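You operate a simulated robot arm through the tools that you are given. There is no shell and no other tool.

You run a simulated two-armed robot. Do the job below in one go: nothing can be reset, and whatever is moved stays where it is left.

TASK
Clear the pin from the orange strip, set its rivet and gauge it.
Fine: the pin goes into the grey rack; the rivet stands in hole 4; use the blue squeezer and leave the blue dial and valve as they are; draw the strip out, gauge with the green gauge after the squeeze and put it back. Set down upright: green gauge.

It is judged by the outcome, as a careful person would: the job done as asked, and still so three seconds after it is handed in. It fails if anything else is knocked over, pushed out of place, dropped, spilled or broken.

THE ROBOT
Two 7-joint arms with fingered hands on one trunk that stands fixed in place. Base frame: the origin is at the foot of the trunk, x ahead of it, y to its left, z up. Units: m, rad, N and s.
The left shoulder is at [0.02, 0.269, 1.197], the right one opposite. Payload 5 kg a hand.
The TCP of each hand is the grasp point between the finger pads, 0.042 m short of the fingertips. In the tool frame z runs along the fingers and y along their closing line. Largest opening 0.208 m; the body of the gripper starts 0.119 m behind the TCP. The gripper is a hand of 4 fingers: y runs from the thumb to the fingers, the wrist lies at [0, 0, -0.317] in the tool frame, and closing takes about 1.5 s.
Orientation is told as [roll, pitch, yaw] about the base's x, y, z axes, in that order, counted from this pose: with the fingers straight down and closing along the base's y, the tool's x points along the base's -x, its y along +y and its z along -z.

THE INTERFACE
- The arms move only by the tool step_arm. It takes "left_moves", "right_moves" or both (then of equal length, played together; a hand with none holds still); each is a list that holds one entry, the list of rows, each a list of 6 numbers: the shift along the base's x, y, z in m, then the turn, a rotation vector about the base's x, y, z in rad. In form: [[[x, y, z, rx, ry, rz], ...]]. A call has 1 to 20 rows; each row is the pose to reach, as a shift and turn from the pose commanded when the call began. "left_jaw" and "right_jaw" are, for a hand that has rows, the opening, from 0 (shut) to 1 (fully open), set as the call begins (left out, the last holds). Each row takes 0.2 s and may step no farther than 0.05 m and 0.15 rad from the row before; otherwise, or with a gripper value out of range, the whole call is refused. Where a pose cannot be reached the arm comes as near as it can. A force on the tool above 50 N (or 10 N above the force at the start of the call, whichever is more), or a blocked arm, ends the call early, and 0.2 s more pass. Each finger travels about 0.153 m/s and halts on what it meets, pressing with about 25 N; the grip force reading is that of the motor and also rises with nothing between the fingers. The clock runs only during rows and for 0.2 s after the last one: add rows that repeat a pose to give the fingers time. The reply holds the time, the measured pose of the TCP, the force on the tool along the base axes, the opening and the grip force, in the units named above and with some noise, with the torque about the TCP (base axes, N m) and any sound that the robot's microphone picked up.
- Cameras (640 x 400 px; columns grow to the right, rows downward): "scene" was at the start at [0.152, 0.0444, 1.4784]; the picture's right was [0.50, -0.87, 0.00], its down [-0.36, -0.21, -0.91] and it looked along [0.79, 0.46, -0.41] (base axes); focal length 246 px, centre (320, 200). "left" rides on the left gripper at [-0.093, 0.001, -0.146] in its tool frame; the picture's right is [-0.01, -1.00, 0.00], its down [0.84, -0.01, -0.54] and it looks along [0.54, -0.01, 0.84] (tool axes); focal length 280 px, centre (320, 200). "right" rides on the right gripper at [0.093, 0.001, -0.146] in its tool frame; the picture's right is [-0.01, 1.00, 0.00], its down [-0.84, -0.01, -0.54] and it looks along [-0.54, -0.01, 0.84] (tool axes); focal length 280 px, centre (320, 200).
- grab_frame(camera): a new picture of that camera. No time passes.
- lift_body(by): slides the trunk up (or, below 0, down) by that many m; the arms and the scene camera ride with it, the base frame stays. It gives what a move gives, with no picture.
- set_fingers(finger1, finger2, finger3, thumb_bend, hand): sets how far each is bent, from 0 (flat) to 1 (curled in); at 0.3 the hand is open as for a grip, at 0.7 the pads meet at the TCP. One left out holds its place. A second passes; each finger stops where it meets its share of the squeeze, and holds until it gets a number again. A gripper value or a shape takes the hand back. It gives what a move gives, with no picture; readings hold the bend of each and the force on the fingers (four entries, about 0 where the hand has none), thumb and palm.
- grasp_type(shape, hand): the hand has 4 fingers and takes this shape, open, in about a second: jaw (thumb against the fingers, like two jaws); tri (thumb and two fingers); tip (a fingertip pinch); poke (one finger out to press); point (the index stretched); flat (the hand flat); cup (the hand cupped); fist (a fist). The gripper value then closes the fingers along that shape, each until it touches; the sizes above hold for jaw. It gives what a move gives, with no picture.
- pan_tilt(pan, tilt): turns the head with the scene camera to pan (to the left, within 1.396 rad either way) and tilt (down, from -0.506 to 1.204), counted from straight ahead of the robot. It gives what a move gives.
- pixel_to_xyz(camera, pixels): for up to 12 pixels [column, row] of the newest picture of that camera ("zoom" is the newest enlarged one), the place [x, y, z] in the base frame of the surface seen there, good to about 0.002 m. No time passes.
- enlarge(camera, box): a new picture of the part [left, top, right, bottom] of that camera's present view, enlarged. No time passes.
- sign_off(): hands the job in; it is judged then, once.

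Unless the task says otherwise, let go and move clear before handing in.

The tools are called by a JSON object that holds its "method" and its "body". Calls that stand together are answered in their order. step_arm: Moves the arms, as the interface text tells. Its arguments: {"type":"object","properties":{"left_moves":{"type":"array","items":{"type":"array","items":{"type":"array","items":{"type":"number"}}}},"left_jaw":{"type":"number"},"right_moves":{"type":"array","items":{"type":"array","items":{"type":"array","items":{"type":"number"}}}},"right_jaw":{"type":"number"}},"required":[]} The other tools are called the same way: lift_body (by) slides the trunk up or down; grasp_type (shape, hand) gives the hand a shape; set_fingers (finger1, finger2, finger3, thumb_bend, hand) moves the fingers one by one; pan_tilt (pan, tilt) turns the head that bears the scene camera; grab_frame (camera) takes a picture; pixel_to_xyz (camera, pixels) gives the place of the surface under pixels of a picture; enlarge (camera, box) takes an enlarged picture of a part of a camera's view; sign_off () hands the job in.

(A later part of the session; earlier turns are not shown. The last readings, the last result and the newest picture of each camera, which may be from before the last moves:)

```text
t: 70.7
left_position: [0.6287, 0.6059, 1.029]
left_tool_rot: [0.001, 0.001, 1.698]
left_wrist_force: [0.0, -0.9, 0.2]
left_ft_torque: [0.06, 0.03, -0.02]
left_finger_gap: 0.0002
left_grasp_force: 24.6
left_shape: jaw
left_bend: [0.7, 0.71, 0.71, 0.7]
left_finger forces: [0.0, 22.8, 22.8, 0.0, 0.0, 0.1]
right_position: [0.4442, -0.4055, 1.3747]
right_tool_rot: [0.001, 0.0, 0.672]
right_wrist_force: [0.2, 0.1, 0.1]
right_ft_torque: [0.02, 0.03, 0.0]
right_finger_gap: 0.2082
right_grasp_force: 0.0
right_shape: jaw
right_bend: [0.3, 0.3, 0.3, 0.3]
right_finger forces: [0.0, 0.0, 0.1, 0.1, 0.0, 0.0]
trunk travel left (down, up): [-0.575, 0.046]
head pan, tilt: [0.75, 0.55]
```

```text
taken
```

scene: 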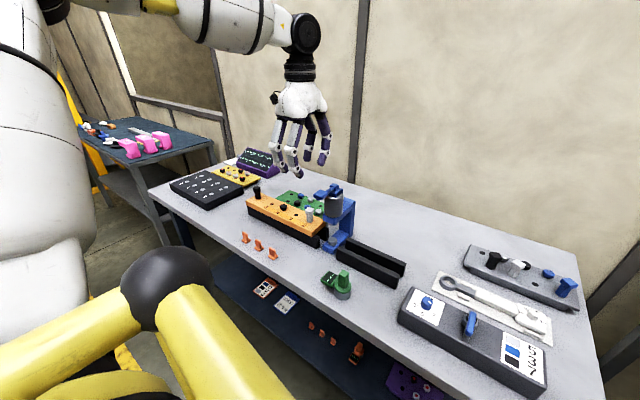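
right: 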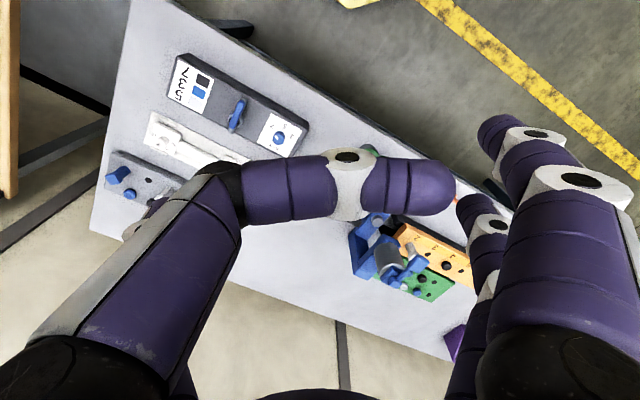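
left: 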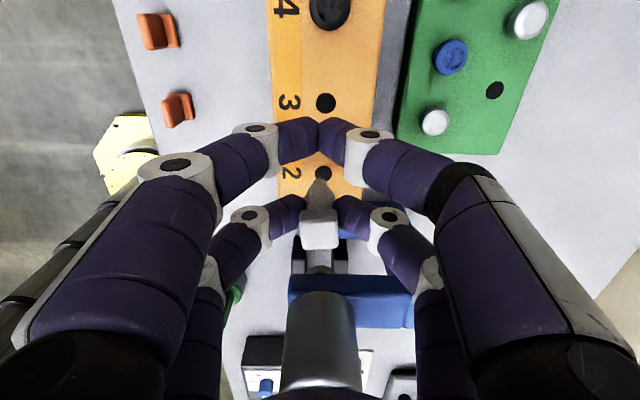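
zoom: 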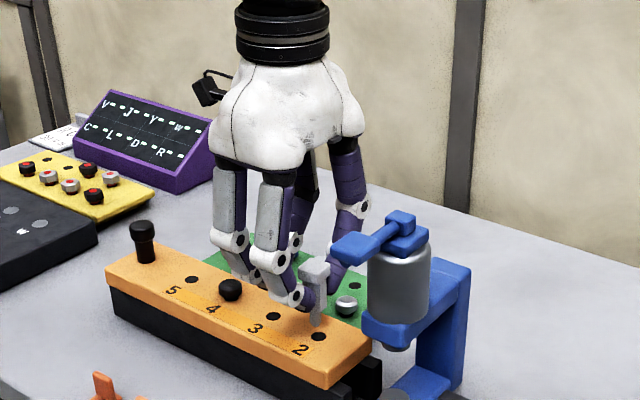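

The pin has come out of hole 2 (hole visible at zoom (319,337)) and the strip has stayed put. I'll lift higher and look at the pin's lower end.

{"method": "step_arm", "body": {"left_moves": [[[0, 0.01, 0.04, 0, 0, 0], [0, 0.02, 0.08, 0, 0, 0], [0, 0.02, 0.12, 0, 0, 0], [-0.02, 0.03, 0.16, 0, 0, 0], [-0.02, 0.03, 0.16, 0, 0, 0]]]}}

{"method": "grab_frame", "body": {"camera": "scene"}}

{"method": "enlarge", "body": {"camera": "scene", "box": [260, 80, 356, 140]}}

{"method": "enlarge", "body": {"camera": "left", "box": [240, 100, 400, 260]}}

```text
t: 71.9
left_position: [0.6128, 0.6375, 1.1855]
left_tool_rot: [0.002, -0.002, 1.698]
left_wrist_force: [0.4, -0.5, -0.6]
left_ft_torque: [0.05, 0.1, 0.0]
left_finger_gap: 0.0001
left_grasp_force: 24.8
left_shape: jaw
left_bend: [0.7, 0.71, 0.71, 0.7]
left_finger forces: [0.0, 22.6, 22.8, 0.1, 0.0, 0.0]
right_position: [0.446, -0.4062, 1.3746]
right_tool_rot: [0.003, 0.002, 0.669]
right_wrist_force: [0.9, -0.1, -0.2]
right_ft_torque: [0.05, 0.18, -0.02]
right_finger_gap: 0.208
right_grasp_force: 0.0
right_shape: jaw
right_bend: [0.3, 0.3, 0.3, 0.3]
right_finger forces: [0.0, 0.0, 0.1, 0.0, 0.0, 0.0]
trunk travel left (down, up): [-0.575, 0.046]
head pan, tilt: [0.75, 0.55]
```

```text
taken
```

scene: 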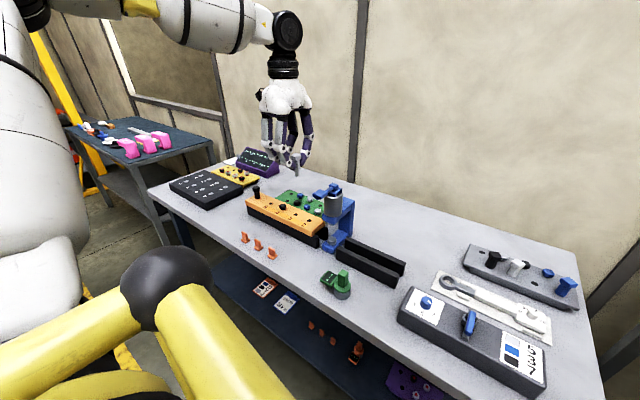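

```text
6.67 times, centred on (308, 110) of scene
```

zoom: 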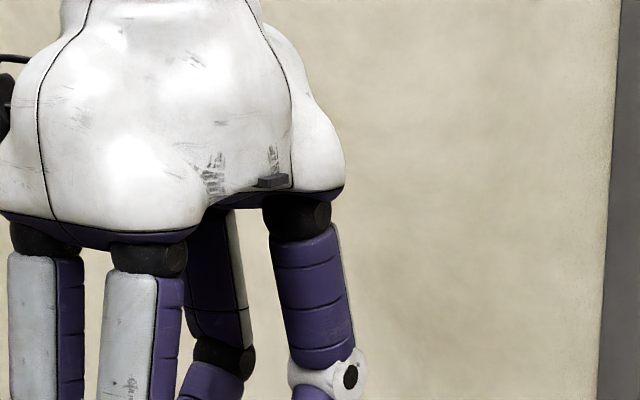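

```text
2.50 times, centred on (320, 180) of left
```

zoom: 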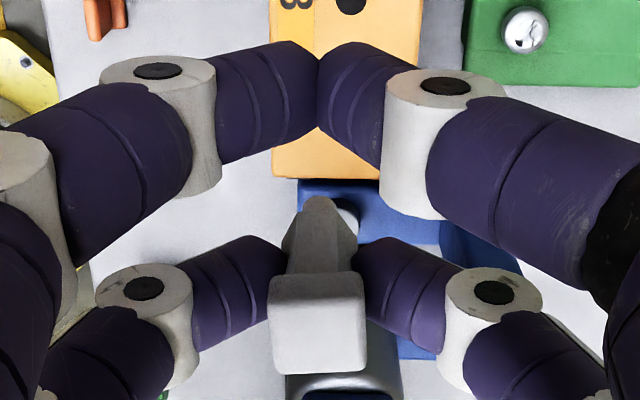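

{"method": "enlarge", "body": {"camera": "scene", "box": [250, 130, 346, 190]}}

```text
6.67 times, centred on (298, 160) of scene
```

zoom: 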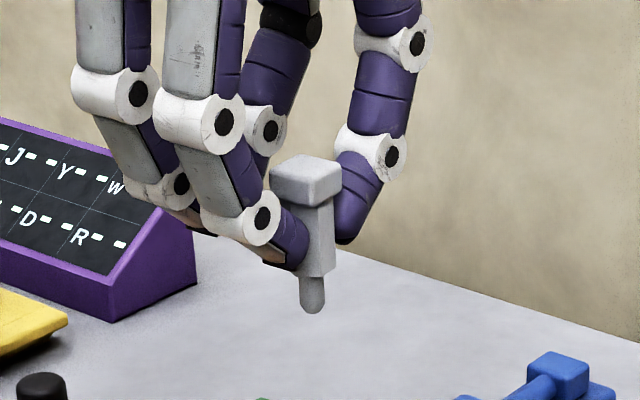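

The pin has a square head, a hex shaft held by the left fingertips, and a thin peg below, so it can't stand on the table. Plan: re-seat it in hole 2, regrip it with the left hand leaning ~45° away from the squeezer so the head is free from above, then let the right hand take the head. I'll first test on the free right hand how one pair can be curled away.

{"method": "set_fingers", "body": {"hand": "right", "finger1": 0.95, "thumb_bend": 0.95, "finger2": 0.5, "finger3": 0.5}}

{"method": "grab_frame", "body": {"camera": "right"}}

{"method": "pan_tilt", "body": {"pan": -0.7, "tilt": 0.3}}

{"method": "grab_frame", "body": {"camera": "scene"}}

```text
t: 72.9
left_position: [0.6106, 0.6385, 1.1881]
left_tool_rot: [0.0, 0.0, 1.698]
left_wrist_force: [-1.0, 0.1, 0.2]
left_ft_torque: [0.02, -0.05, 0.0]
left_finger_gap: 0.0003
left_grasp_force: 25.1
left_shape: jaw
left_bend: [0.7, 0.71, 0.71, 0.7]
left_finger forces: [0.1, 22.7, 22.7, 0.1, 0.0, 0.1]
right_position: [0.4442, -0.4043, 1.3744]
right_tool_rot: [0.003, 0.0, 0.671]
right_wrist_force: [-0.2, 0.3, 0.2]
right_ft_torque: [-0.03, -0.04, -0.03]
right_finger_gap: 0.0053
right_grasp_force: 0.0
right_shape: fingers
right_bend: [0.95, 0.5, 0.5, 0.9]
right_finger forces: [0.0, 0.0, 0.0, 0.1, 0.0, 0.0]
trunk travel left (down, up): [-0.575, 0.046]
head pan, tilt: [0.75, 0.55]
```

```text
taken
```

right: 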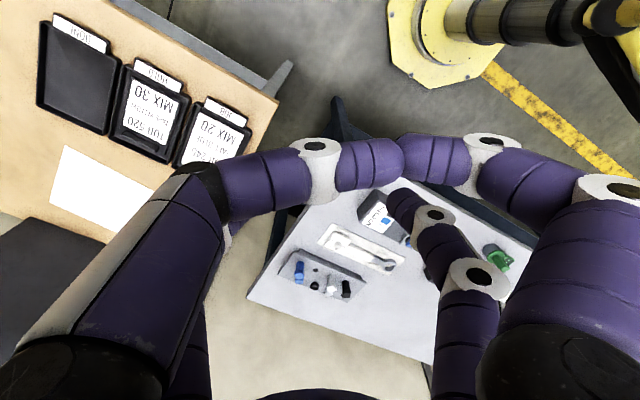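

```text
t: 74.5
left_position: [0.6117, 0.6383, 1.1871]
left_tool_rot: [-0.001, 0.0, 1.697]
left_wrist_force: [0.1, -0.1, -1.1]
left_ft_torque: [0.02, -0.02, 0.01]
left_finger_gap: 0.0
left_grasp_force: 25.2
left_shape: jaw
left_bend: [0.7, 0.71, 0.71, 0.7]
left_finger forces: [0.0, 22.7, 22.7, 0.0, 0.1, 0.0]
right_position: [0.4449, -0.405, 1.3749]
right_tool_rot: [0.003, -0.001, 0.67]
right_wrist_force: [0.0, 0.8, -0.4]
right_ft_torque: [0.0, 0.0, 0.02]
right_finger_gap: 0.006
right_grasp_force: 0.0
right_shape: fingers
right_bend: [0.95, 0.5, 0.5, 0.9]
right_finger forces: [0.1, 0.0, 0.0, 0.0, 0.0, 0.1]
trunk travel left (down, up): [-0.575, 0.046]
head pan, tilt: [-0.7, 0.3]
```

```text
taken
```

scene: 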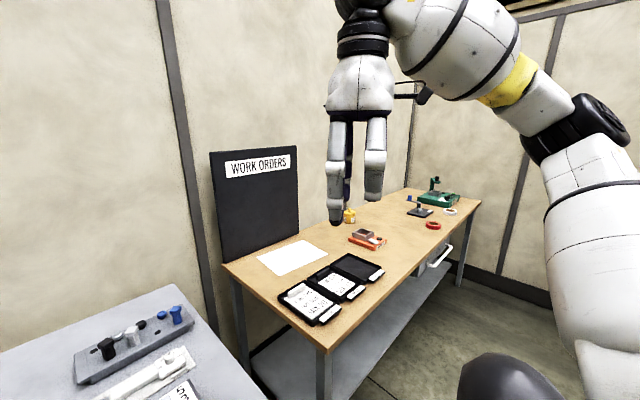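

Curling works (bends 0.95/0.9 form a bar about 55 mm above the tips). Now I'll test whether the right hand can turn to yaw ≈1.70, which would put its camera on the side away from the left hand.

{"method": "grasp_type", "body": {"hand": "right", "shape": "jaw"}}

{"method": "step_arm", "body": {"right_moves": [[[0.01, 0.03, 0, 0, 0, 0.14], [0.02, 0.06, 0, 0, 0, 0.28], [0.03, 0.09, 0, 0, 0, 0.42], [0.04, 0.12, 0, 0, 0, 0.56], [0.05, 0.15, 0, 0, 0, 0.7], [0.06, 0.18, 0, 0, 0, 0.84], [0.07, 0.21, 0, 0, 0, 0.98], [0.08, 0.24, 0, 0, 0, 1.03], [0.09, 0.27, 0, 0, 0, 1.03], [0.1, 0.3, 0, 0, 0, 1.03], [0.1, 0.3, 0, 0, 0, 1.03]]]}}

{"method": "pan_tilt", "body": {"pan": 0.2, "tilt": 0.4}}

{"method": "grab_frame", "body": {"camera": "scene"}}

```text
t: 75.4
left_position: [0.6121, 0.6377, 1.1871]
left_tool_rot: [0.0, -0.001, 1.698]
left_wrist_force: [-0.3, 0.0, -0.5]
left_ft_torque: [0.06, 0.03, 0.02]
left_finger_gap: 0.0
left_grasp_force: 25.0
left_shape: jaw
left_bend: [0.7, 0.71, 0.71, 0.7]
left_finger forces: [0.0, 22.7, 22.6, 0.0, 0.0, 0.0]
right_position: [0.4446, -0.4062, 1.3742]
right_tool_rot: [0.002, -0.001, 0.67]
right_wrist_force: [-0.2, 0.5, 0.1]
right_ft_torque: [-0.04, -0.01, 0.0]
right_finger_gap: 0.208
right_grasp_force: 0.2
right_shape: jaw
right_bend: [0.3, 0.3, 0.3, 0.3]
right_finger forces: [0.0, 0.0, 0.1, 0.0, 0.0, 0.0]
trunk travel left (down, up): [-0.575, 0.046]
head pan, tilt: [-0.7, 0.3]
```

```text
t: 77.8
left_position: [0.6113, 0.6368, 1.1874]
left_tool_rot: [-0.001, -0.002, 1.699]
left_wrist_force: [-0.5, -0.3, 0.0]
left_ft_torque: [0.15, -0.02, 0.01]
left_finger_gap: 0.0002
left_grasp_force: 24.6
left_shape: jaw
left_bend: [0.7, 0.71, 0.71, 0.7]
left_finger forces: [0.1, 22.7, 22.7, 0.0, 0.0, 0.0]
right_position: [0.5464, -0.1091, 1.3769]
right_tool_rot: [0.002, -0.002, 1.701]
right_wrist_force: [-0.1, -0.8, -0.1]
right_ft_torque: [0.13, -0.07, 0.0]
right_finger_gap: 0.208
right_grasp_force: 0.0
right_shape: jaw
right_bend: [0.3, 0.3, 0.3, 0.3]
right_finger forces: [0.1, 0.1, 0.1, 0.0, 0.0, 0.0]
trunk travel left (down, up): [-0.575, 0.046]
head pan, tilt: [-0.7, 0.3]
```

```text
t: 79.0
left_position: [0.6113, 0.639, 1.1876]
left_tool_rot: [0.0, 0.0, 1.698]
left_wrist_force: [0.5, 0.3, -0.7]
left_ft_torque: [0.01, -0.03, 0.01]
left_finger_gap: 0.0
left_grasp_force: 24.7
left_shape: jaw
left_bend: [0.7, 0.71, 0.71, 0.7]
left_finger forces: [0.0, 22.7, 22.7, 0.0, 0.0, 0.1]
right_position: [0.5471, -0.1078, 1.3762]
right_tool_rot: [0.002, -0.001, 1.699]
right_wrist_force: [0.2, -1.0, 0.4]
right_ft_torque: [0.02, -0.02, 0.0]
right_finger_gap: 0.208
right_grasp_force: 0.0
right_shape: jaw
right_bend: [0.3, 0.3, 0.3, 0.3]
right_finger forces: [0.1, 0.0, 0.0, 0.1, 0.1, 0.0]
trunk travel left (down, up): [-0.575, 0.046]
head pan, tilt: [0.201, 0.4]
```

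```text
taken
```

scene: 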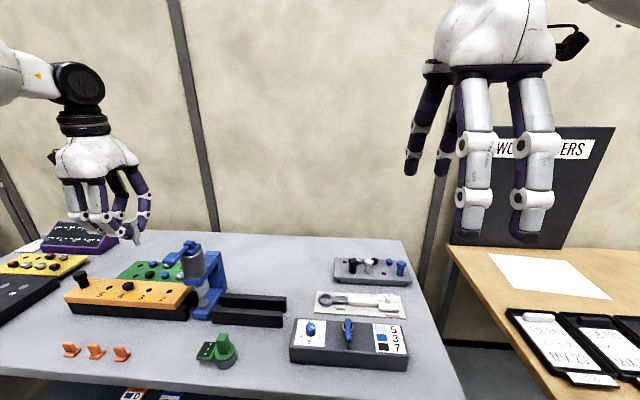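

Yaw 1.70 works on the right. Before continuing, I'll verify the right hand reaches above the rack's free hole (TCP ≈ (0.906,−0.094), z 1.08) with this yaw.

{"method": "step_arm", "body": {"right_moves": [[[0.033, 0.001, -0.027, 0, 0, 0], [0.066, 0.002, -0.054, 0, 0, 0], [0.099, 0.003, -0.081, 0, 0, 0], [0.132, 0.005, -0.108, 0, 0, 0], [0.165, 0.006, -0.135, 0, 0, 0], [0.198, 0.007, -0.162, 0, 0, 0], [0.231, 0.009, -0.189, 0, 0, 0], [0.264, 0.01, -0.216, 0, 0, 0], [0.297, 0.011, -0.243, 0, 0, 0], [0.33, 0.013, -0.27, 0, 0, 0], [0.359, 0.014, -0.296, 0, 0, 0], [0.359, 0.014, -0.296, 0, 0, 0]]]}}

{"method": "grab_frame", "body": {"camera": "right"}}

{"method": "grab_frame", "body": {"camera": "scene"}}

```text
t: 81.6
left_position: [0.6099, 0.6377, 1.1871]
left_tool_rot: [0.0, 0.001, 1.697]
left_wrist_force: [-1.1, -0.1, -0.6]
left_ft_torque: [0.03, -0.03, -0.03]
left_finger_gap: 0.0
left_grasp_force: 25.0
left_shape: jaw
left_bend: [0.7, 0.71, 0.71, 0.7]
left_finger forces: [0.1, 22.7, 22.6, 0.0, 0.1, 0.0]
right_position: [0.908, -0.0943, 1.0803]
right_tool_rot: [0.002, -0.001, 1.699]
right_wrist_force: [-0.2, -0.5, 0.0]
right_ft_torque: [0.06, -0.01, -0.02]
right_finger_gap: 0.2079
right_grasp_force: 0.0
right_shape: jaw
right_bend: [0.3, 0.3, 0.3, 0.3]
right_finger forces: [0.0, 0.0, 0.0, 0.1, 0.0, 0.1]
trunk travel left (down, up): [-0.575, 0.046]
head pan, tilt: [0.201, 0.4]
```

```text
taken
```

right: 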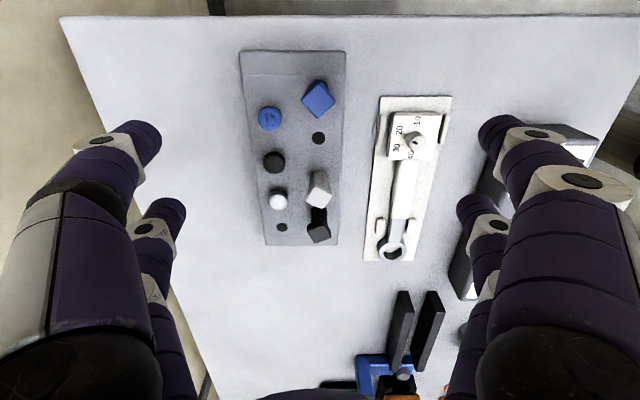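

```text
taken
```

scene: 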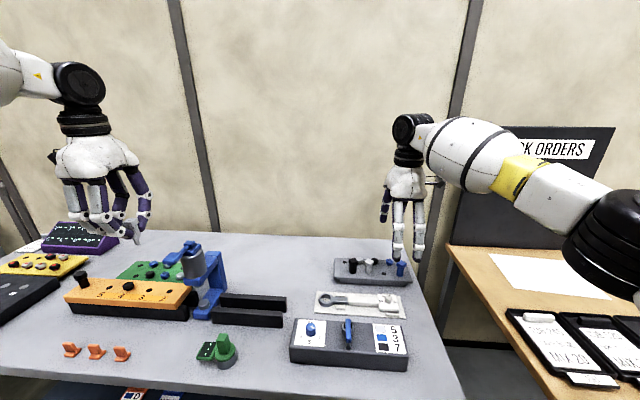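

The right hand reaches over the rack; its view shows the free front-row hole at px (319,138). I'll enlarge and measure it.

{"method": "enlarge", "body": {"camera": "right", "box": [220, 40, 380, 260]}}

{"method": "pixel_to_xyz", "body": {"camera": "right", "pixels": [[319, 138], [319, 132], [319, 144], [282, 227], [318, 97], [320, 185], [320, 232], [270, 118], [274, 162], [278, 198], [340, 140], [250, 140]]}}

```text
1.82 times, centred on (300, 150) of right
```

zoom: 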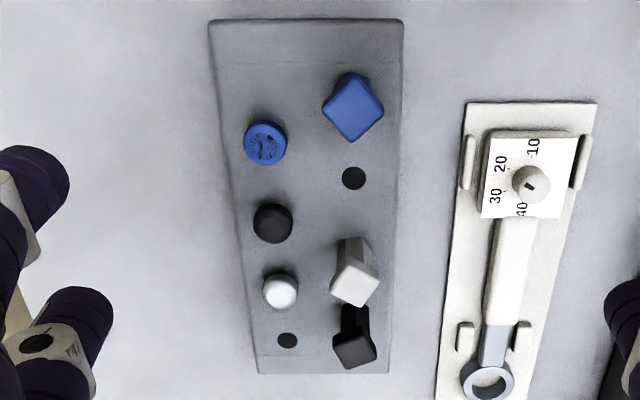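

```text
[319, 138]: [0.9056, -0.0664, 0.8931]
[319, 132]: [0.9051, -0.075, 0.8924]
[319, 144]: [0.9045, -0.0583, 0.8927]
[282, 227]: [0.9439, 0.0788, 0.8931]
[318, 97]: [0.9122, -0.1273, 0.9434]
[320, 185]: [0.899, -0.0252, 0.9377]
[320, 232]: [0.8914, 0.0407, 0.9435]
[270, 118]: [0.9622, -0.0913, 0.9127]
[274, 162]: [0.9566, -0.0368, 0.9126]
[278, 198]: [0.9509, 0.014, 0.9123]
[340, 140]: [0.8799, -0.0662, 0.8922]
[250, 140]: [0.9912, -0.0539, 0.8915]
```

The free hole is at (0.905,−0.0665,0.8925). Now I'll bring the left hand back to 40 mm above hole 2 to re-seat the pin, and move the right hand back toward a waiting place.

{"method": "step_arm", "body": {"left_moves": [[[0.01, -0.015, -0.04, 0, 0, 0], [0.02, -0.03, -0.08, 0, 0, 0], [0.02, -0.03, -0.12, 0, 0, 0], [0.02, -0.03, -0.16, 0, 0, 0], [0.02, -0.03, -0.16, 0, 0, 0], [0.02, -0.03, -0.16, 0, 0, 0], [0.02, -0.03, -0.16, 0, 0, 0]]], "right_moves": [[[-0.03, 0, 0.03, 0, 0, 0], [-0.06, 0, 0.06, 0, 0, 0], [-0.09, 0, 0.09, 0, 0, 0], [-0.12, 0, 0.12, 0, 0, 0], [-0.15, 0, 0.15, 0, 0, 0], [-0.18, 0, 0.18, 0, 0, 0], [-0.21, 0, 0.2, 0, 0, 0]]]}}

{"method": "enlarge", "body": {"camera": "left", "box": [240, 80, 400, 260]}}

{"method": "enlarge", "body": {"camera": "scene", "box": [50, 180, 242, 330]}}

```text
t: 83.2
left_position: [0.6278, 0.6051, 1.0302]
left_tool_rot: [-0.002, -0.001, 1.697]
left_wrist_force: [-0.8, -0.4, 0.1]
left_ft_torque: [0.06, -0.17, 0.02]
left_finger_gap: 0.0
left_grasp_force: 24.5
left_shape: jaw
left_bend: [0.7, 0.71, 0.71, 0.7]
left_finger forces: [0.0, 22.6, 22.7, 0.0, 0.0, 0.0]
right_position: [0.6926, -0.0947, 1.2802]
right_tool_rot: [0.001, 0.0, 1.699]
right_wrist_force: [-1.2, -0.4, 0.3]
right_ft_torque: [0.01, -0.16, 0.0]
right_finger_gap: 0.2077
right_grasp_force: 0.0
right_shape: jaw
right_bend: [0.3, 0.3, 0.3, 0.3]
right_finger forces: [0.0, 0.1, 0.0, 0.1, 0.0, 0.1]
trunk travel left (down, up): [-0.575, 0.046]
head pan, tilt: [0.201, 0.4]
```

```text
2.22 times, centred on (320, 170) of left
```

zoom: 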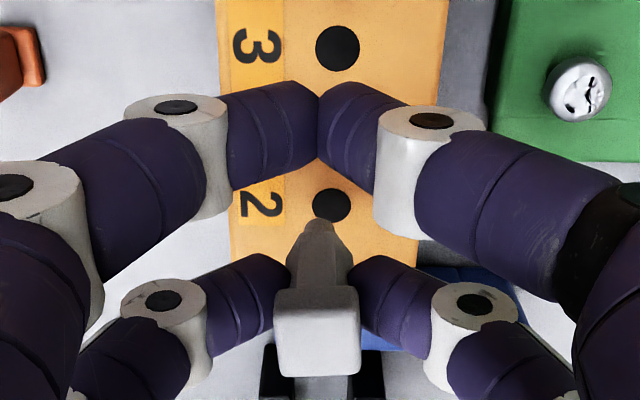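

```text
2.67 times, centred on (146, 255) of scene
```

zoom: 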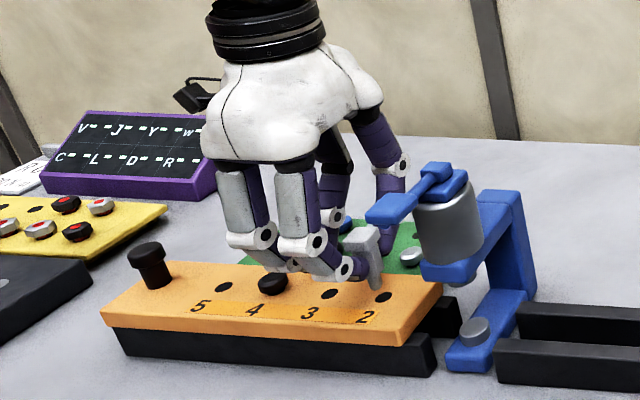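

The peg tip shows at zoom (322,222) and hole 2 at (332,205); there looks to be a few mm of sideways offset. I'll measure both.

{"method": "enlarge", "body": {"camera": "left", "box": [240, 80, 400, 260]}}

{"method": "pixel_to_xyz", "body": {"camera": "zoom", "pixels": [[332, 200], [322, 228], [322, 240], [318, 345], [300, 345], [338, 345], [318, 312], [318, 372], [338, 48], [318, 120]]}}

```text
2.22 times, centred on (320, 170) of left
```

zoom: 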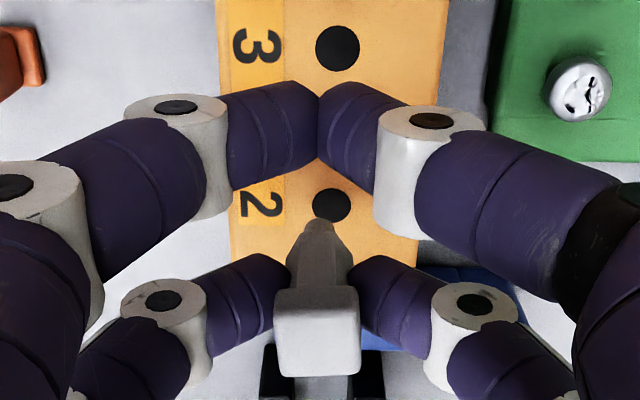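

```text
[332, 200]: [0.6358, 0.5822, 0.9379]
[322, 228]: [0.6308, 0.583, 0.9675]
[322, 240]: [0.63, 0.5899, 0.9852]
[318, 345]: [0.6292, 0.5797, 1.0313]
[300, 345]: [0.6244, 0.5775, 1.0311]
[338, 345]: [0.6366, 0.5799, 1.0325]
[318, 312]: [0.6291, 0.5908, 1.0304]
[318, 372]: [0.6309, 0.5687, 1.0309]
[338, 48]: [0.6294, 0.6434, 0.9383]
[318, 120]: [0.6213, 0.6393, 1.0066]
```

The pin hangs about 5 mm short in x of hole 2 (head at (0.630,0.580), hole at (0.636,0.579)). I'll correct by +5 mm in x and lower to 22 mm above seat, then re-check.

{"method": "step_arm", "body": {"left_moves": [[[0.005, 0, 0, 0, 0, 0], [0.005, 0, -0.008, 0, 0, 0], [0.005, 0, -0.016, 0, 0, 0], [0.005, 0, -0.016, 0, 0, 0]]]}}

{"method": "enlarge", "body": {"camera": "left", "box": [240, 80, 400, 260]}}

{"method": "pixel_to_xyz", "body": {"camera": "zoom", "pixels": [[318, 345], [300, 345], [338, 345], [318, 312], [318, 372], [325, 225], [335, 215]]}}

```text
t: 84.2
left_position: [0.633, 0.6065, 1.0131]
left_tool_rot: [0.0, 0.0, 1.699]
left_wrist_force: [0.1, -0.5, -0.8]
left_ft_torque: [0.02, 0.01, 0.02]
left_finger_gap: 0.0
left_grasp_force: 25.0
left_shape: jaw
left_bend: [0.7, 0.71, 0.71, 0.7]
left_finger forces: [0.0, 22.7, 22.6, 0.1, 0.0, 0.0]
right_position: [0.6942, -0.0938, 1.278]
right_tool_rot: [0.003, -0.001, 1.701]
right_wrist_force: [0.5, 0.4, -0.8]
right_ft_torque: [-0.02, 0.02, -0.02]
right_finger_gap: 0.2078
right_grasp_force: 0.0
right_shape: jaw
right_bend: [0.3, 0.3, 0.3, 0.3]
right_finger forces: [0.1, 0.0, 0.0, 0.0, 0.0, 0.0]
trunk travel left (down, up): [-0.575, 0.046]
head pan, tilt: [0.201, 0.4]
```

```text
2.22 times, centred on (320, 170) of left
```

zoom: 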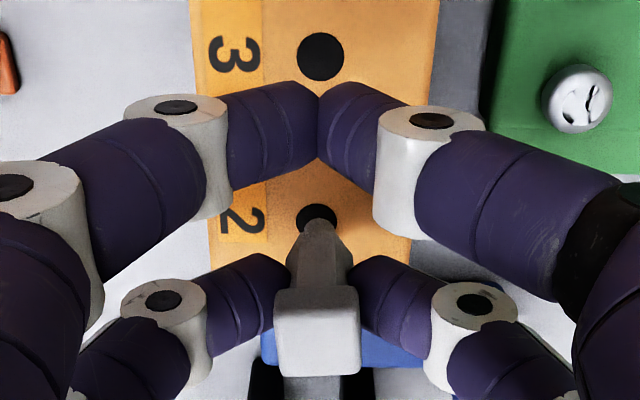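

```text
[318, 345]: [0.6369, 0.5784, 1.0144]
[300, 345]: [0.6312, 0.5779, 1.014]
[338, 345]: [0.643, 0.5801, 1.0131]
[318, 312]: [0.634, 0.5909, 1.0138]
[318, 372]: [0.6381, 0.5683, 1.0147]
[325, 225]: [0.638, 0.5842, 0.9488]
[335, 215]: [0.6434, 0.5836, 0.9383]
```

Now the peg tip (zoom (320,222)) sits over hole 2 (visible span 297–337). I'll nudge −1.5 mm in x and lower slowly.

{"method": "step_arm", "body": {"left_moves": [[[-0.0015, 0, 0, 0, 0, 0], [-0.0015, 0, -0.006, 0, 0, 0], [-0.0015, 0, -0.012, 0, 0, 0], [-0.0015, 0, -0.018, 0, 0, 0], [-0.0015, 0, -0.023, 0, 0, 0], [-0.0015, 0, -0.023, 0, 0, 0]]]}}

{"method": "enlarge", "body": {"camera": "left", "box": [240, 80, 400, 260]}}

{"method": "enlarge", "body": {"camera": "scene", "box": [50, 180, 242, 330]}}

```text
t: 85.6
left_position: [0.6319, 0.6065, 0.9896]
left_tool_rot: [0.001, 0.001, 1.698]
left_wrist_force: [-0.3, -0.3, -1.4]
left_ft_torque: [0.01, 0.02, -0.03]
left_finger_gap: 0.0
left_grasp_force: 25.5
left_shape: jaw
left_bend: [0.7, 0.71, 0.71, 0.7]
left_finger forces: [0.0, 22.6, 22.6, 0.0, 0.1, 0.0]
right_position: [0.6952, -0.0924, 1.2784]
right_tool_rot: [0.003, 0.001, 1.701]
right_wrist_force: [-0.2, -0.4, 1.0]
right_ft_torque: [0.02, 0.01, -0.01]
right_finger_gap: 0.208
right_grasp_force: 0.1
right_shape: jaw
right_bend: [0.3, 0.3, 0.3, 0.3]
right_finger forces: [0.1, 0.0, 0.0, 0.0, 0.1, 0.0]
trunk travel left (down, up): [-0.575, 0.046]
head pan, tilt: [0.201, 0.4]
```

```text
2.22 times, centred on (320, 170) of left
```

zoom: 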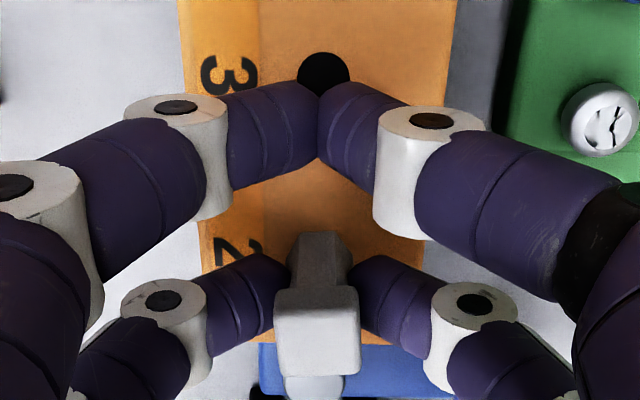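

```text
2.67 times, centred on (146, 255) of scene
```

zoom: 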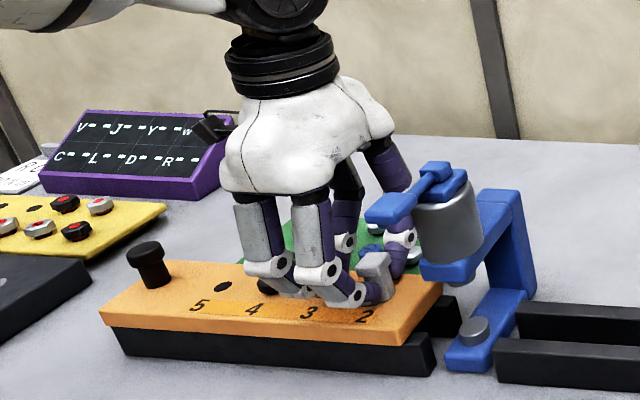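

The pin is seated again (TCP back at z 0.9896). I'll open the left fingers and rise straight up.

{"method": "step_arm", "body": {"left_moves": [[[0, 0, 0, 0, 0, 0], [0, 0, 0, 0, 0, 0], [0, 0, 0, 0, 0, 0]]], "left_jaw": 0.4}}

{"method": "step_arm", "body": {"left_moves": [[[0, 0, 0.03, 0, 0, 0], [0, 0, 0.06, 0, 0, 0], [0, 0.03, 0.09, 0, 0, 0], [0, 0.06, 0.12, 0, 0, 0], [0, 0.06, 0.12, 0, 0, 0]]]}}

{"method": "enlarge", "body": {"camera": "scene", "box": [50, 180, 242, 330]}}

```text
t: 86.4
left_position: [0.6325, 0.6071, 0.989]
left_tool_rot: [-0.001, 0.002, 1.698]
left_wrist_force: [0.4, -0.3, -0.2]
left_ft_torque: [0.0, 0.0, 0.01]
left_finger_gap: 0.0824
left_grasp_force: 0.0
left_shape: jaw
left_bend: [0.73, 0.73, 0.73, 0.7]
left_finger forces: [0.1, 0.0, 0.1, 0.0, 0.2, 0.0]
right_position: [0.6943, -0.0931, 1.2797]
right_tool_rot: [0.002, 0.0, 1.7]
right_wrist_force: [0.2, 0.3, 0.1]
right_ft_torque: [-0.02, -0.01, -0.02]
right_finger_gap: 0.2079
right_grasp_force: 0.0
right_shape: jaw
right_bend: [0.3, 0.3, 0.3, 0.3]
right_finger forces: [0.0, 0.1, 0.0, 0.0, 0.1, 0.0]
trunk travel left (down, up): [-0.575, 0.046]
head pan, tilt: [0.201, 0.4]
```

```text
t: 87.6
left_position: [0.6332, 0.6673, 1.112]
left_tool_rot: [0.001, -0.001, 1.697]
left_wrist_force: [-0.2, 0.3, 0.1]
left_ft_torque: [0.0, 0.02, -0.01]
left_finger_gap: 0.0831
left_grasp_force: 0.1
left_shape: jaw
left_bend: [0.73, 0.73, 0.73, 0.7]
left_finger forces: [0.0, 0.0, 0.1, 0.1, 0.0, 0.1]
right_position: [0.6951, -0.0933, 1.2787]
right_tool_rot: [0.002, 0.001, 1.699]
right_wrist_force: [-1.2, -0.4, -0.1]
right_ft_torque: [-0.02, 0.04, -0.02]
right_finger_gap: 0.2081
right_grasp_force: 0.0
right_shape: jaw
right_bend: [0.3, 0.3, 0.3, 0.3]
right_finger forces: [0.0, 0.1, 0.1, 0.0, 0.1, 0.0]
trunk travel left (down, up): [-0.575, 0.046]
head pan, tilt: [0.201, 0.4]
```

```text
2.67 times, centred on (146, 255) of scene
```

zoom: 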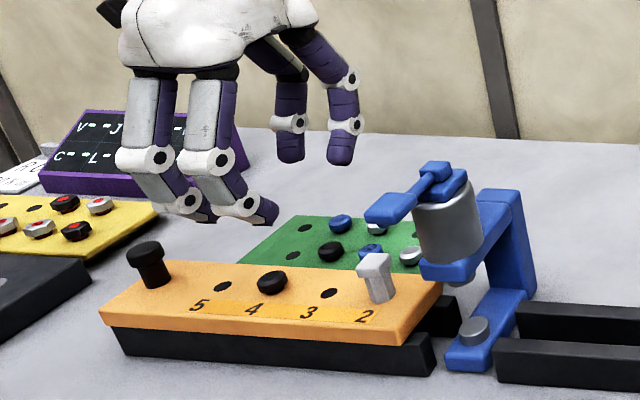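

The pin stands seated in hole 2. Now I'll curl the camera-side pair of the left hand and half-open the forward pair, then lean the hand about 40° away from the squeezer.

{"method": "set_fingers", "body": {"hand": "left", "finger1": 0.95, "thumb_bend": 0.95, "finger2": 0.5, "finger3": 0.5}}

{"method": "step_arm", "body": {"left_moves": [[[0, 0, 0.01, -0.1388, -0.0178, 0], [0, 0, 0.02, -0.2776, -0.0356, 0], [0, 0, 0.02, -0.4164, -0.0534, 0], [0, 0, 0.02, -0.5552, -0.0712, 0], [0, 0, 0.02, -0.694, -0.089, 0], [0, 0, 0.02, -0.694, -0.089, 0]]]}}

{"method": "grab_frame", "body": {"camera": "left"}}

{"method": "enlarge", "body": {"camera": "scene", "box": [30, 150, 250, 330]}}

```text
t: 88.6
left_position: [0.6334, 0.6665, 1.1117]
left_tool_rot: [0.0, -0.001, 1.698]
left_wrist_force: [0.2, 0.5, 0.4]
left_ft_torque: [0.0, -0.01, 0.01]
left_finger_gap: 0.0042
left_grasp_force: 0.0
left_shape: fingers
left_bend: [0.96, 0.5, 0.5, 0.88]
left_finger forces: [0.0, 0.0, 0.0, 0.1, 0.0, 0.1]
right_position: [0.6946, -0.0934, 1.2782]
right_tool_rot: [0.003, -0.001, 1.699]
right_wrist_force: [0.6, -0.3, 0.3]
right_ft_torque: [-0.04, -0.03, -0.03]
right_finger_gap: 0.2078
right_grasp_force: 0.1
right_shape: jaw
right_bend: [0.3, 0.3, 0.3, 0.3]
right_finger forces: [0.0, 0.0, 0.0, 0.1, 0.1, 0.1]
trunk travel left (down, up): [-0.575, 0.046]
head pan, tilt: [0.201, 0.4]
```

```text
t: 90.0
left_position: [0.6329, 0.6664, 1.1333]
left_tool_rot: [0.001, 0.7, 1.698]
left_wrist_force: [0.1, -1.3, 0.8]
left_ft_torque: [0.14, -0.01, 0.01]
left_finger_gap: 0.0058
left_grasp_force: 0.1
left_shape: fingers
left_bend: [0.95, 0.5, 0.5, 0.9]
left_finger forces: [0.0, 0.0, 0.0, 0.1, 0.0, 0.1]
right_position: [0.6935, -0.0957, 1.2801]
right_tool_rot: [0.002, 0.001, 1.7]
right_wrist_force: [0.3, -0.7, 0.4]
right_ft_torque: [0.14, -0.05, -0.01]
right_finger_gap: 0.2078
right_grasp_force: 0.1
right_shape: jaw
right_bend: [0.3, 0.3, 0.3, 0.3]
right_finger forces: [0.0, 0.0, 0.1, 0.0, 0.1, 0.0]
trunk travel left (down, up): [-0.575, 0.046]
head pan, tilt: [0.201, 0.4]
```

```text
taken
```

left: 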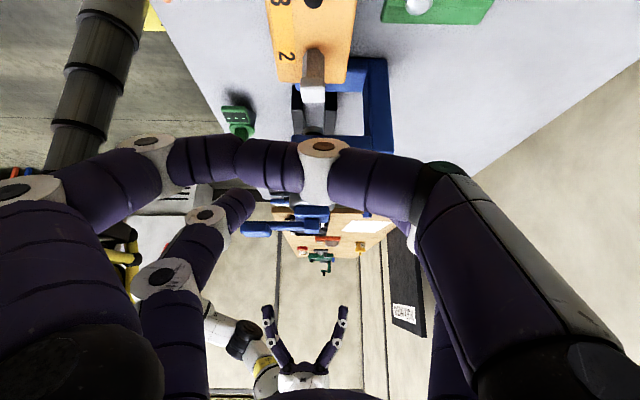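

```text
2.22 times, centred on (140, 240) of scene
```

zoom: 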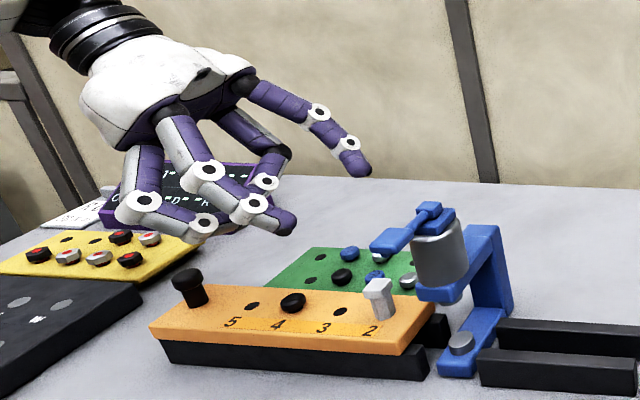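

The hand leans 40° with its forward pair open. I'll move to a pre-grasp point about 90 mm back along the finger direction and look.

{"method": "step_arm", "body": {"left_moves": [[[-0.003, 0.003, -0.035, 0, 0, 0], [-0.007, 0.007, -0.07, 0, 0, 0], [-0.01, 0.01, -0.096, 0, 0, 0], [-0.01, 0.01, -0.096, 0, 0, 0]]]}}

{"method": "pan_tilt", "body": {"pan": 0.75, "tilt": 0.6}}

{"method": "enlarge", "body": {"camera": "scene", "box": [220, 90, 380, 210]}}

{"method": "grab_frame", "body": {"camera": "left"}}

```text
t: 91.0
left_position: [0.6221, 0.6746, 1.0357]
left_tool_rot: [0.001, 0.699, 1.697]
left_wrist_force: [0.2, 0.4, 0.4]
left_ft_torque: [0.06, -0.01, 0.03]
left_finger_gap: 0.0059
left_grasp_force: 0.0
left_shape: fingers
left_bend: [0.95, 0.5, 0.5, 0.9]
left_finger forces: [0.1, 0.1, 0.0, 0.0, 0.0, 0.1]
right_position: [0.6944, -0.0949, 1.2786]
right_tool_rot: [0.002, -0.001, 1.699]
right_wrist_force: [-0.3, -0.2, -0.8]
right_ft_torque: [0.05, -0.04, 0.0]
right_finger_gap: 0.208
right_grasp_force: 0.1
right_shape: jaw
right_bend: [0.3, 0.3, 0.3, 0.3]
right_finger forces: [0.1, 0.1, 0.1, 0.0, 0.1, 0.1]
trunk travel left (down, up): [-0.575, 0.046]
head pan, tilt: [0.201, 0.4]
```

```text
t: 92.0
left_position: [0.622, 0.6763, 1.0352]
left_tool_rot: [0.0, 0.699, 1.698]
left_wrist_force: [-0.9, -0.9, -0.7]
left_ft_torque: [-0.01, 0.01, -0.01]
left_finger_gap: 0.0059
left_grasp_force: 0.0
left_shape: fingers
left_bend: [0.95, 0.5, 0.5, 0.9]
left_finger forces: [0.1, 0.1, 0.1, 0.0, 0.0, 0.0]
right_position: [0.6951, -0.0935, 1.2781]
right_tool_rot: [0.001, 0.0, 1.7]
right_wrist_force: [0.4, 0.9, -0.3]
right_ft_torque: [-0.04, 0.0, 0.0]
right_finger_gap: 0.208
right_grasp_force: 0.1
right_shape: jaw
right_bend: [0.3, 0.3, 0.3, 0.3]
right_finger forces: [0.0, 0.0, 0.0, 0.0, 0.0, 0.1]
trunk travel left (down, up): [-0.575, 0.046]
head pan, tilt: [0.75, 0.6]
```

```text
3.33 times, centred on (300, 150) of scene
```

zoom: 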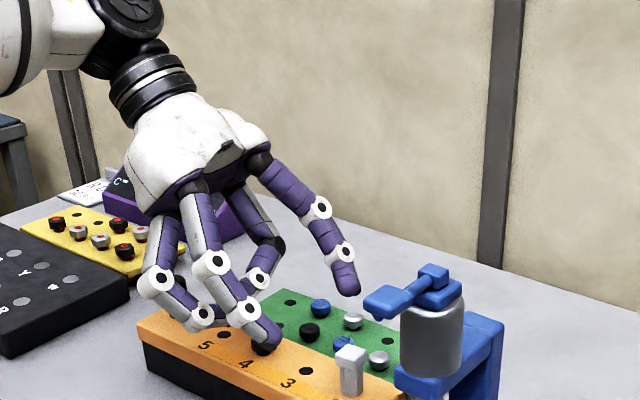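

```text
taken
```

left: 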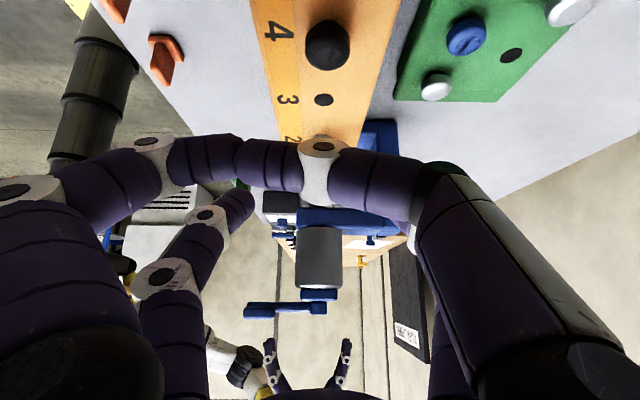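

I'll check where the two open fingertips are relative to the pin and strip.

{"method": "pixel_to_xyz", "body": {"camera": "zoom", "pixels": [[268, 335], [350, 285], [245, 312], [350, 352], [350, 385], [205, 315], [262, 348]]}}

```text
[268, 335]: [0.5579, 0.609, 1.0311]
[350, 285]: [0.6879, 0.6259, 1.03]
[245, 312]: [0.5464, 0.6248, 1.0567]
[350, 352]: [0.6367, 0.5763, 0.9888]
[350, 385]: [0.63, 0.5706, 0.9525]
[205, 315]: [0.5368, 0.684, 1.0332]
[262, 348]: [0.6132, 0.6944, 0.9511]
```

Tips are at (0.558,0.609,1.03) and (0.688,0.626,1.03), straddling the strip line. I'll advance along the finger direction most of the way and check.

{"method": "step_arm", "body": {"left_moves": [[[0.002, -0.014, -0.017, 0, 0, 0], [0.004, -0.028, -0.034, 0, 0, 0], [0.006, -0.042, -0.05, 0, 0, 0], [0.007, -0.048, -0.057, 0, 0, 0], [0.007, -0.048, -0.057, 0, 0, 0]]]}}

{"method": "enlarge", "body": {"camera": "scene", "box": [220, 90, 380, 210]}}

{"method": "grab_frame", "body": {"camera": "left"}}

```text
t: 93.2
left_position: [0.6288, 0.6278, 0.976]
left_tool_rot: [0.003, 0.7, 1.698]
left_wrist_force: [0.6, -0.6, -0.2]
left_ft_torque: [-0.01, 0.01, 0.03]
left_finger_gap: 0.0059
left_grasp_force: 0.0
left_shape: fingers
left_bend: [0.95, 0.5, 0.5, 0.9]
left_finger forces: [0.0, 0.0, 0.0, 0.0, 0.1, 0.0]
right_position: [0.6953, -0.0925, 1.2778]
right_tool_rot: [0.001, 0.001, 1.701]
right_wrist_force: [-0.4, 0.3, 0.7]
right_ft_torque: [-0.01, 0.01, 0.0]
right_finger_gap: 0.208
right_grasp_force: 0.0
right_shape: jaw
right_bend: [0.3, 0.3, 0.3, 0.3]
right_finger forces: [0.0, 0.1, 0.1, 0.1, 0.0, 0.1]
trunk travel left (down, up): [-0.575, 0.046]
head pan, tilt: [0.75, 0.6]
```

```text
3.33 times, centred on (300, 150) of scene
```

zoom: 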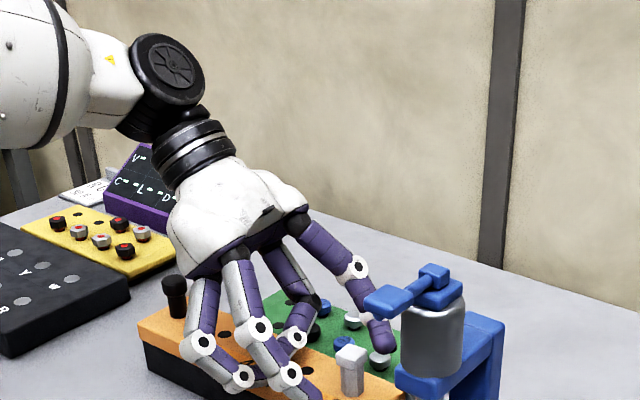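

```text
taken
```

left: 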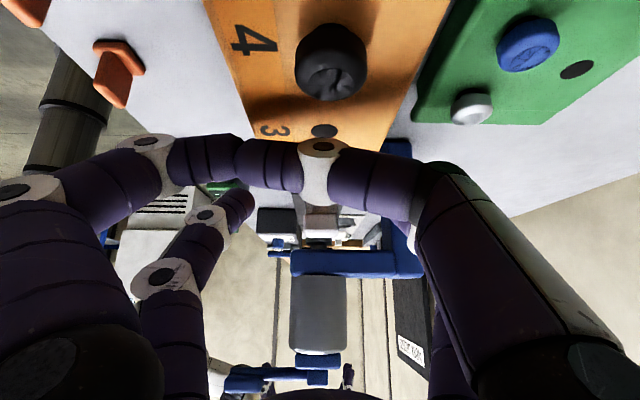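

Close now; the final advance is ~12 mm, then I'll close the forward pair around the shaft.

{"method": "step_arm", "body": {"left_moves": [[[0.001, -0.004, -0.004, 0, 0, 0], [0.0016, -0.0086, -0.008, 0, 0, 0], [0.0016, -0.0086, -0.008, 0, 0, 0]]]}}

{"method": "enlarge", "body": {"camera": "scene", "box": [250, 130, 378, 210]}}

{"method": "pixel_to_xyz", "body": {"camera": "zoom", "pixels": [[285, 225], [365, 150], [300, 200], [280, 240], [330, 240]]}}

```text
t: 94.0
left_position: [0.6309, 0.6198, 0.9718]
left_tool_rot: [0.0, 0.7, 1.7]
left_wrist_force: [-0.2, -0.4, -0.6]
left_ft_torque: [0.03, -0.01, -0.01]
left_finger_gap: 0.0058
left_grasp_force: 0.1
left_shape: fingers
left_bend: [0.95, 0.5, 0.5, 0.9]
left_finger forces: [0.0, 0.1, 0.1, 0.1, 0.0, 0.0]
right_position: [0.6943, -0.0932, 1.278]
right_tool_rot: [0.003, 0.0, 1.701]
right_wrist_force: [1.3, -0.3, -0.7]
right_ft_torque: [0.0, -0.01, 0.03]
right_finger_gap: 0.2078
right_grasp_force: 0.2
right_shape: jaw
right_bend: [0.3, 0.3, 0.3, 0.3]
right_finger forces: [0.0, 0.0, 0.0, 0.1, 0.0, 0.0]
trunk travel left (down, up): [-0.575, 0.046]
head pan, tilt: [0.75, 0.6]
```

```text
5.00 times, centred on (314, 170) of scene
```

zoom: 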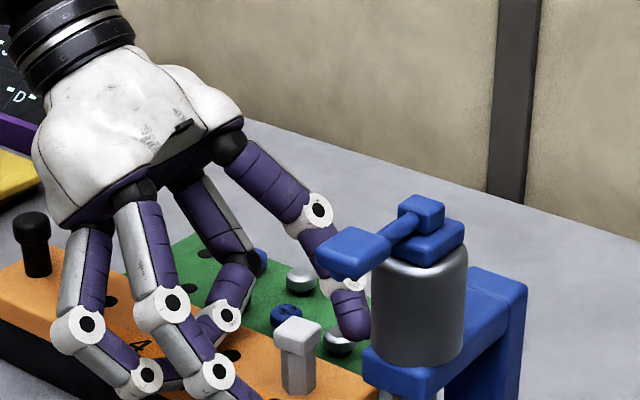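

```text
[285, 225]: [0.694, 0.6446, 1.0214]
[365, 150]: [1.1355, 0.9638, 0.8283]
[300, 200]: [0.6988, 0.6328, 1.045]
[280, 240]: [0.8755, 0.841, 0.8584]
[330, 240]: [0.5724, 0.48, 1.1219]
```

I'll lower 4 mm so the pads meet the shaft below the head, then close the pair.

{"method": "step_arm", "body": {"left_moves": [[[0, 0, -0.004, 0, 0, 0], [0, 0, -0.004, 0, 0, 0]]]}}

{"method": "set_fingers", "body": {"hand": "left", "finger2": 0.66, "finger3": 0.66}}

{"method": "enlarge", "body": {"camera": "scene", "box": [250, 130, 378, 210]}}

{"method": "grab_frame", "body": {"camera": "left"}}

```text
t: 94.6
left_position: [0.629, 0.618, 0.9673]
left_tool_rot: [0.002, 0.701, 1.699]
left_wrist_force: [-0.2, 0.5, 0.4]
left_ft_torque: [-0.05, -0.04, 0.03]
left_finger_gap: 0.0059
left_grasp_force: 0.0
left_shape: fingers
left_bend: [0.95, 0.5, 0.5, 0.9]
left_finger forces: [0.0, 0.1, 0.0, 0.0, 0.1, 0.0]
right_position: [0.6941, -0.0927, 1.2783]
right_tool_rot: [0.0, -0.001, 1.7]
right_wrist_force: [-0.8, 0.0, 0.3]
right_ft_torque: [0.01, -0.01, 0.0]
right_finger_gap: 0.208
right_grasp_force: 0.0
right_shape: jaw
right_bend: [0.3, 0.3, 0.3, 0.3]
right_finger forces: [0.0, 0.0, 0.0, 0.0, 0.1, 0.0]
trunk travel left (down, up): [-0.575, 0.046]
head pan, tilt: [0.75, 0.6]
```

```text
t: 95.6
left_position: [0.6311, 0.6196, 0.9663]
left_tool_rot: [0.0, 0.7, 1.698]
left_wrist_force: [0.2, -0.5, -0.3]
left_ft_torque: [0.05, -0.01, -0.04]
left_finger_gap: 0.0057
left_grasp_force: 0.1
left_shape: fingers
left_bend: [0.95, 0.66, 0.66, 0.9]
left_finger forces: [0.1, 0.2, 0.3, 0.0, 0.1, 0.1]
right_position: [0.6942, -0.0929, 1.2798]
right_tool_rot: [0.002, 0.0, 1.7]
right_wrist_force: [1.1, 0.8, 0.7]
right_ft_torque: [-0.02, -0.01, 0.02]
right_finger_gap: 0.2081
right_grasp_force: 0.1
right_shape: jaw
right_bend: [0.3, 0.3, 0.3, 0.3]
right_finger forces: [0.0, 0.1, 0.0, 0.0, 0.0, 0.1]
trunk travel left (down, up): [-0.575, 0.046]
head pan, tilt: [0.75, 0.6]
```

```text
5.00 times, centred on (314, 170) of scene
```

zoom: 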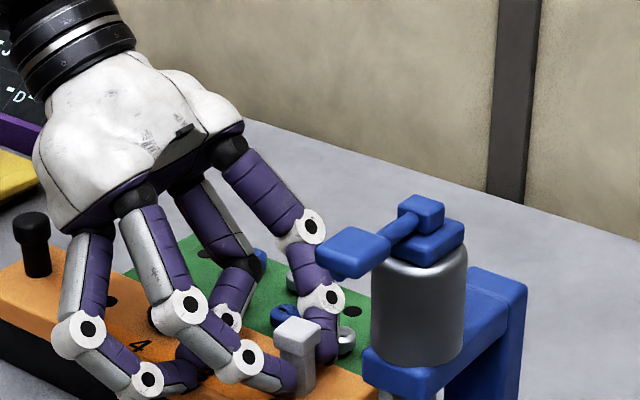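

```text
taken
```

left: 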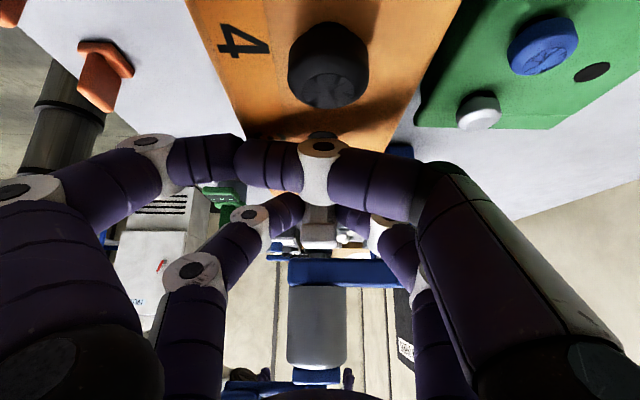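

Both fingers just touch (0.2/0.3 N). I'll close further to grip.

{"method": "set_fingers", "body": {"hand": "left", "finger2": 0.8, "finger3": 0.8}}

{"method": "enlarge", "body": {"camera": "scene", "box": [250, 130, 378, 210]}}

```text
t: 96.6
left_position: [0.63, 0.619, 0.9672]
left_tool_rot: [0.002, 0.701, 1.698]
left_wrist_force: [-0.5, 0.0, -0.3]
left_ft_torque: [0.01, -0.03, 0.03]
left_finger_gap: 0.0059
left_grasp_force: 8.4
left_shape: fingers
left_bend: [0.95, 0.67, 0.67, 0.9]
left_finger forces: [0.0, 8.4, 8.4, 0.0, 0.1, 0.1]
right_position: [0.6948, -0.0937, 1.2787]
right_tool_rot: [0.001, 0.0, 1.7]
right_wrist_force: [0.4, -0.4, -0.3]
right_ft_torque: [0.01, 0.0, -0.01]
right_finger_gap: 0.2081
right_grasp_force: 0.1
right_shape: jaw
right_bend: [0.3, 0.3, 0.3, 0.3]
right_finger forces: [0.1, 0.0, 0.0, 0.0, 0.0, 0.0]
trunk travel left (down, up): [-0.575, 0.046]
head pan, tilt: [0.75, 0.6]
```

```text
5.00 times, centred on (314, 170) of scene
```

zoom: 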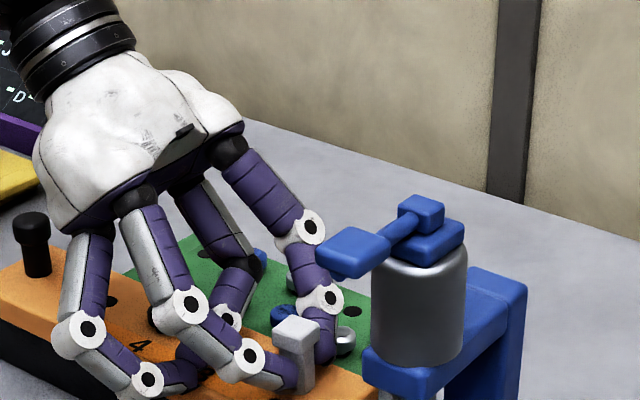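

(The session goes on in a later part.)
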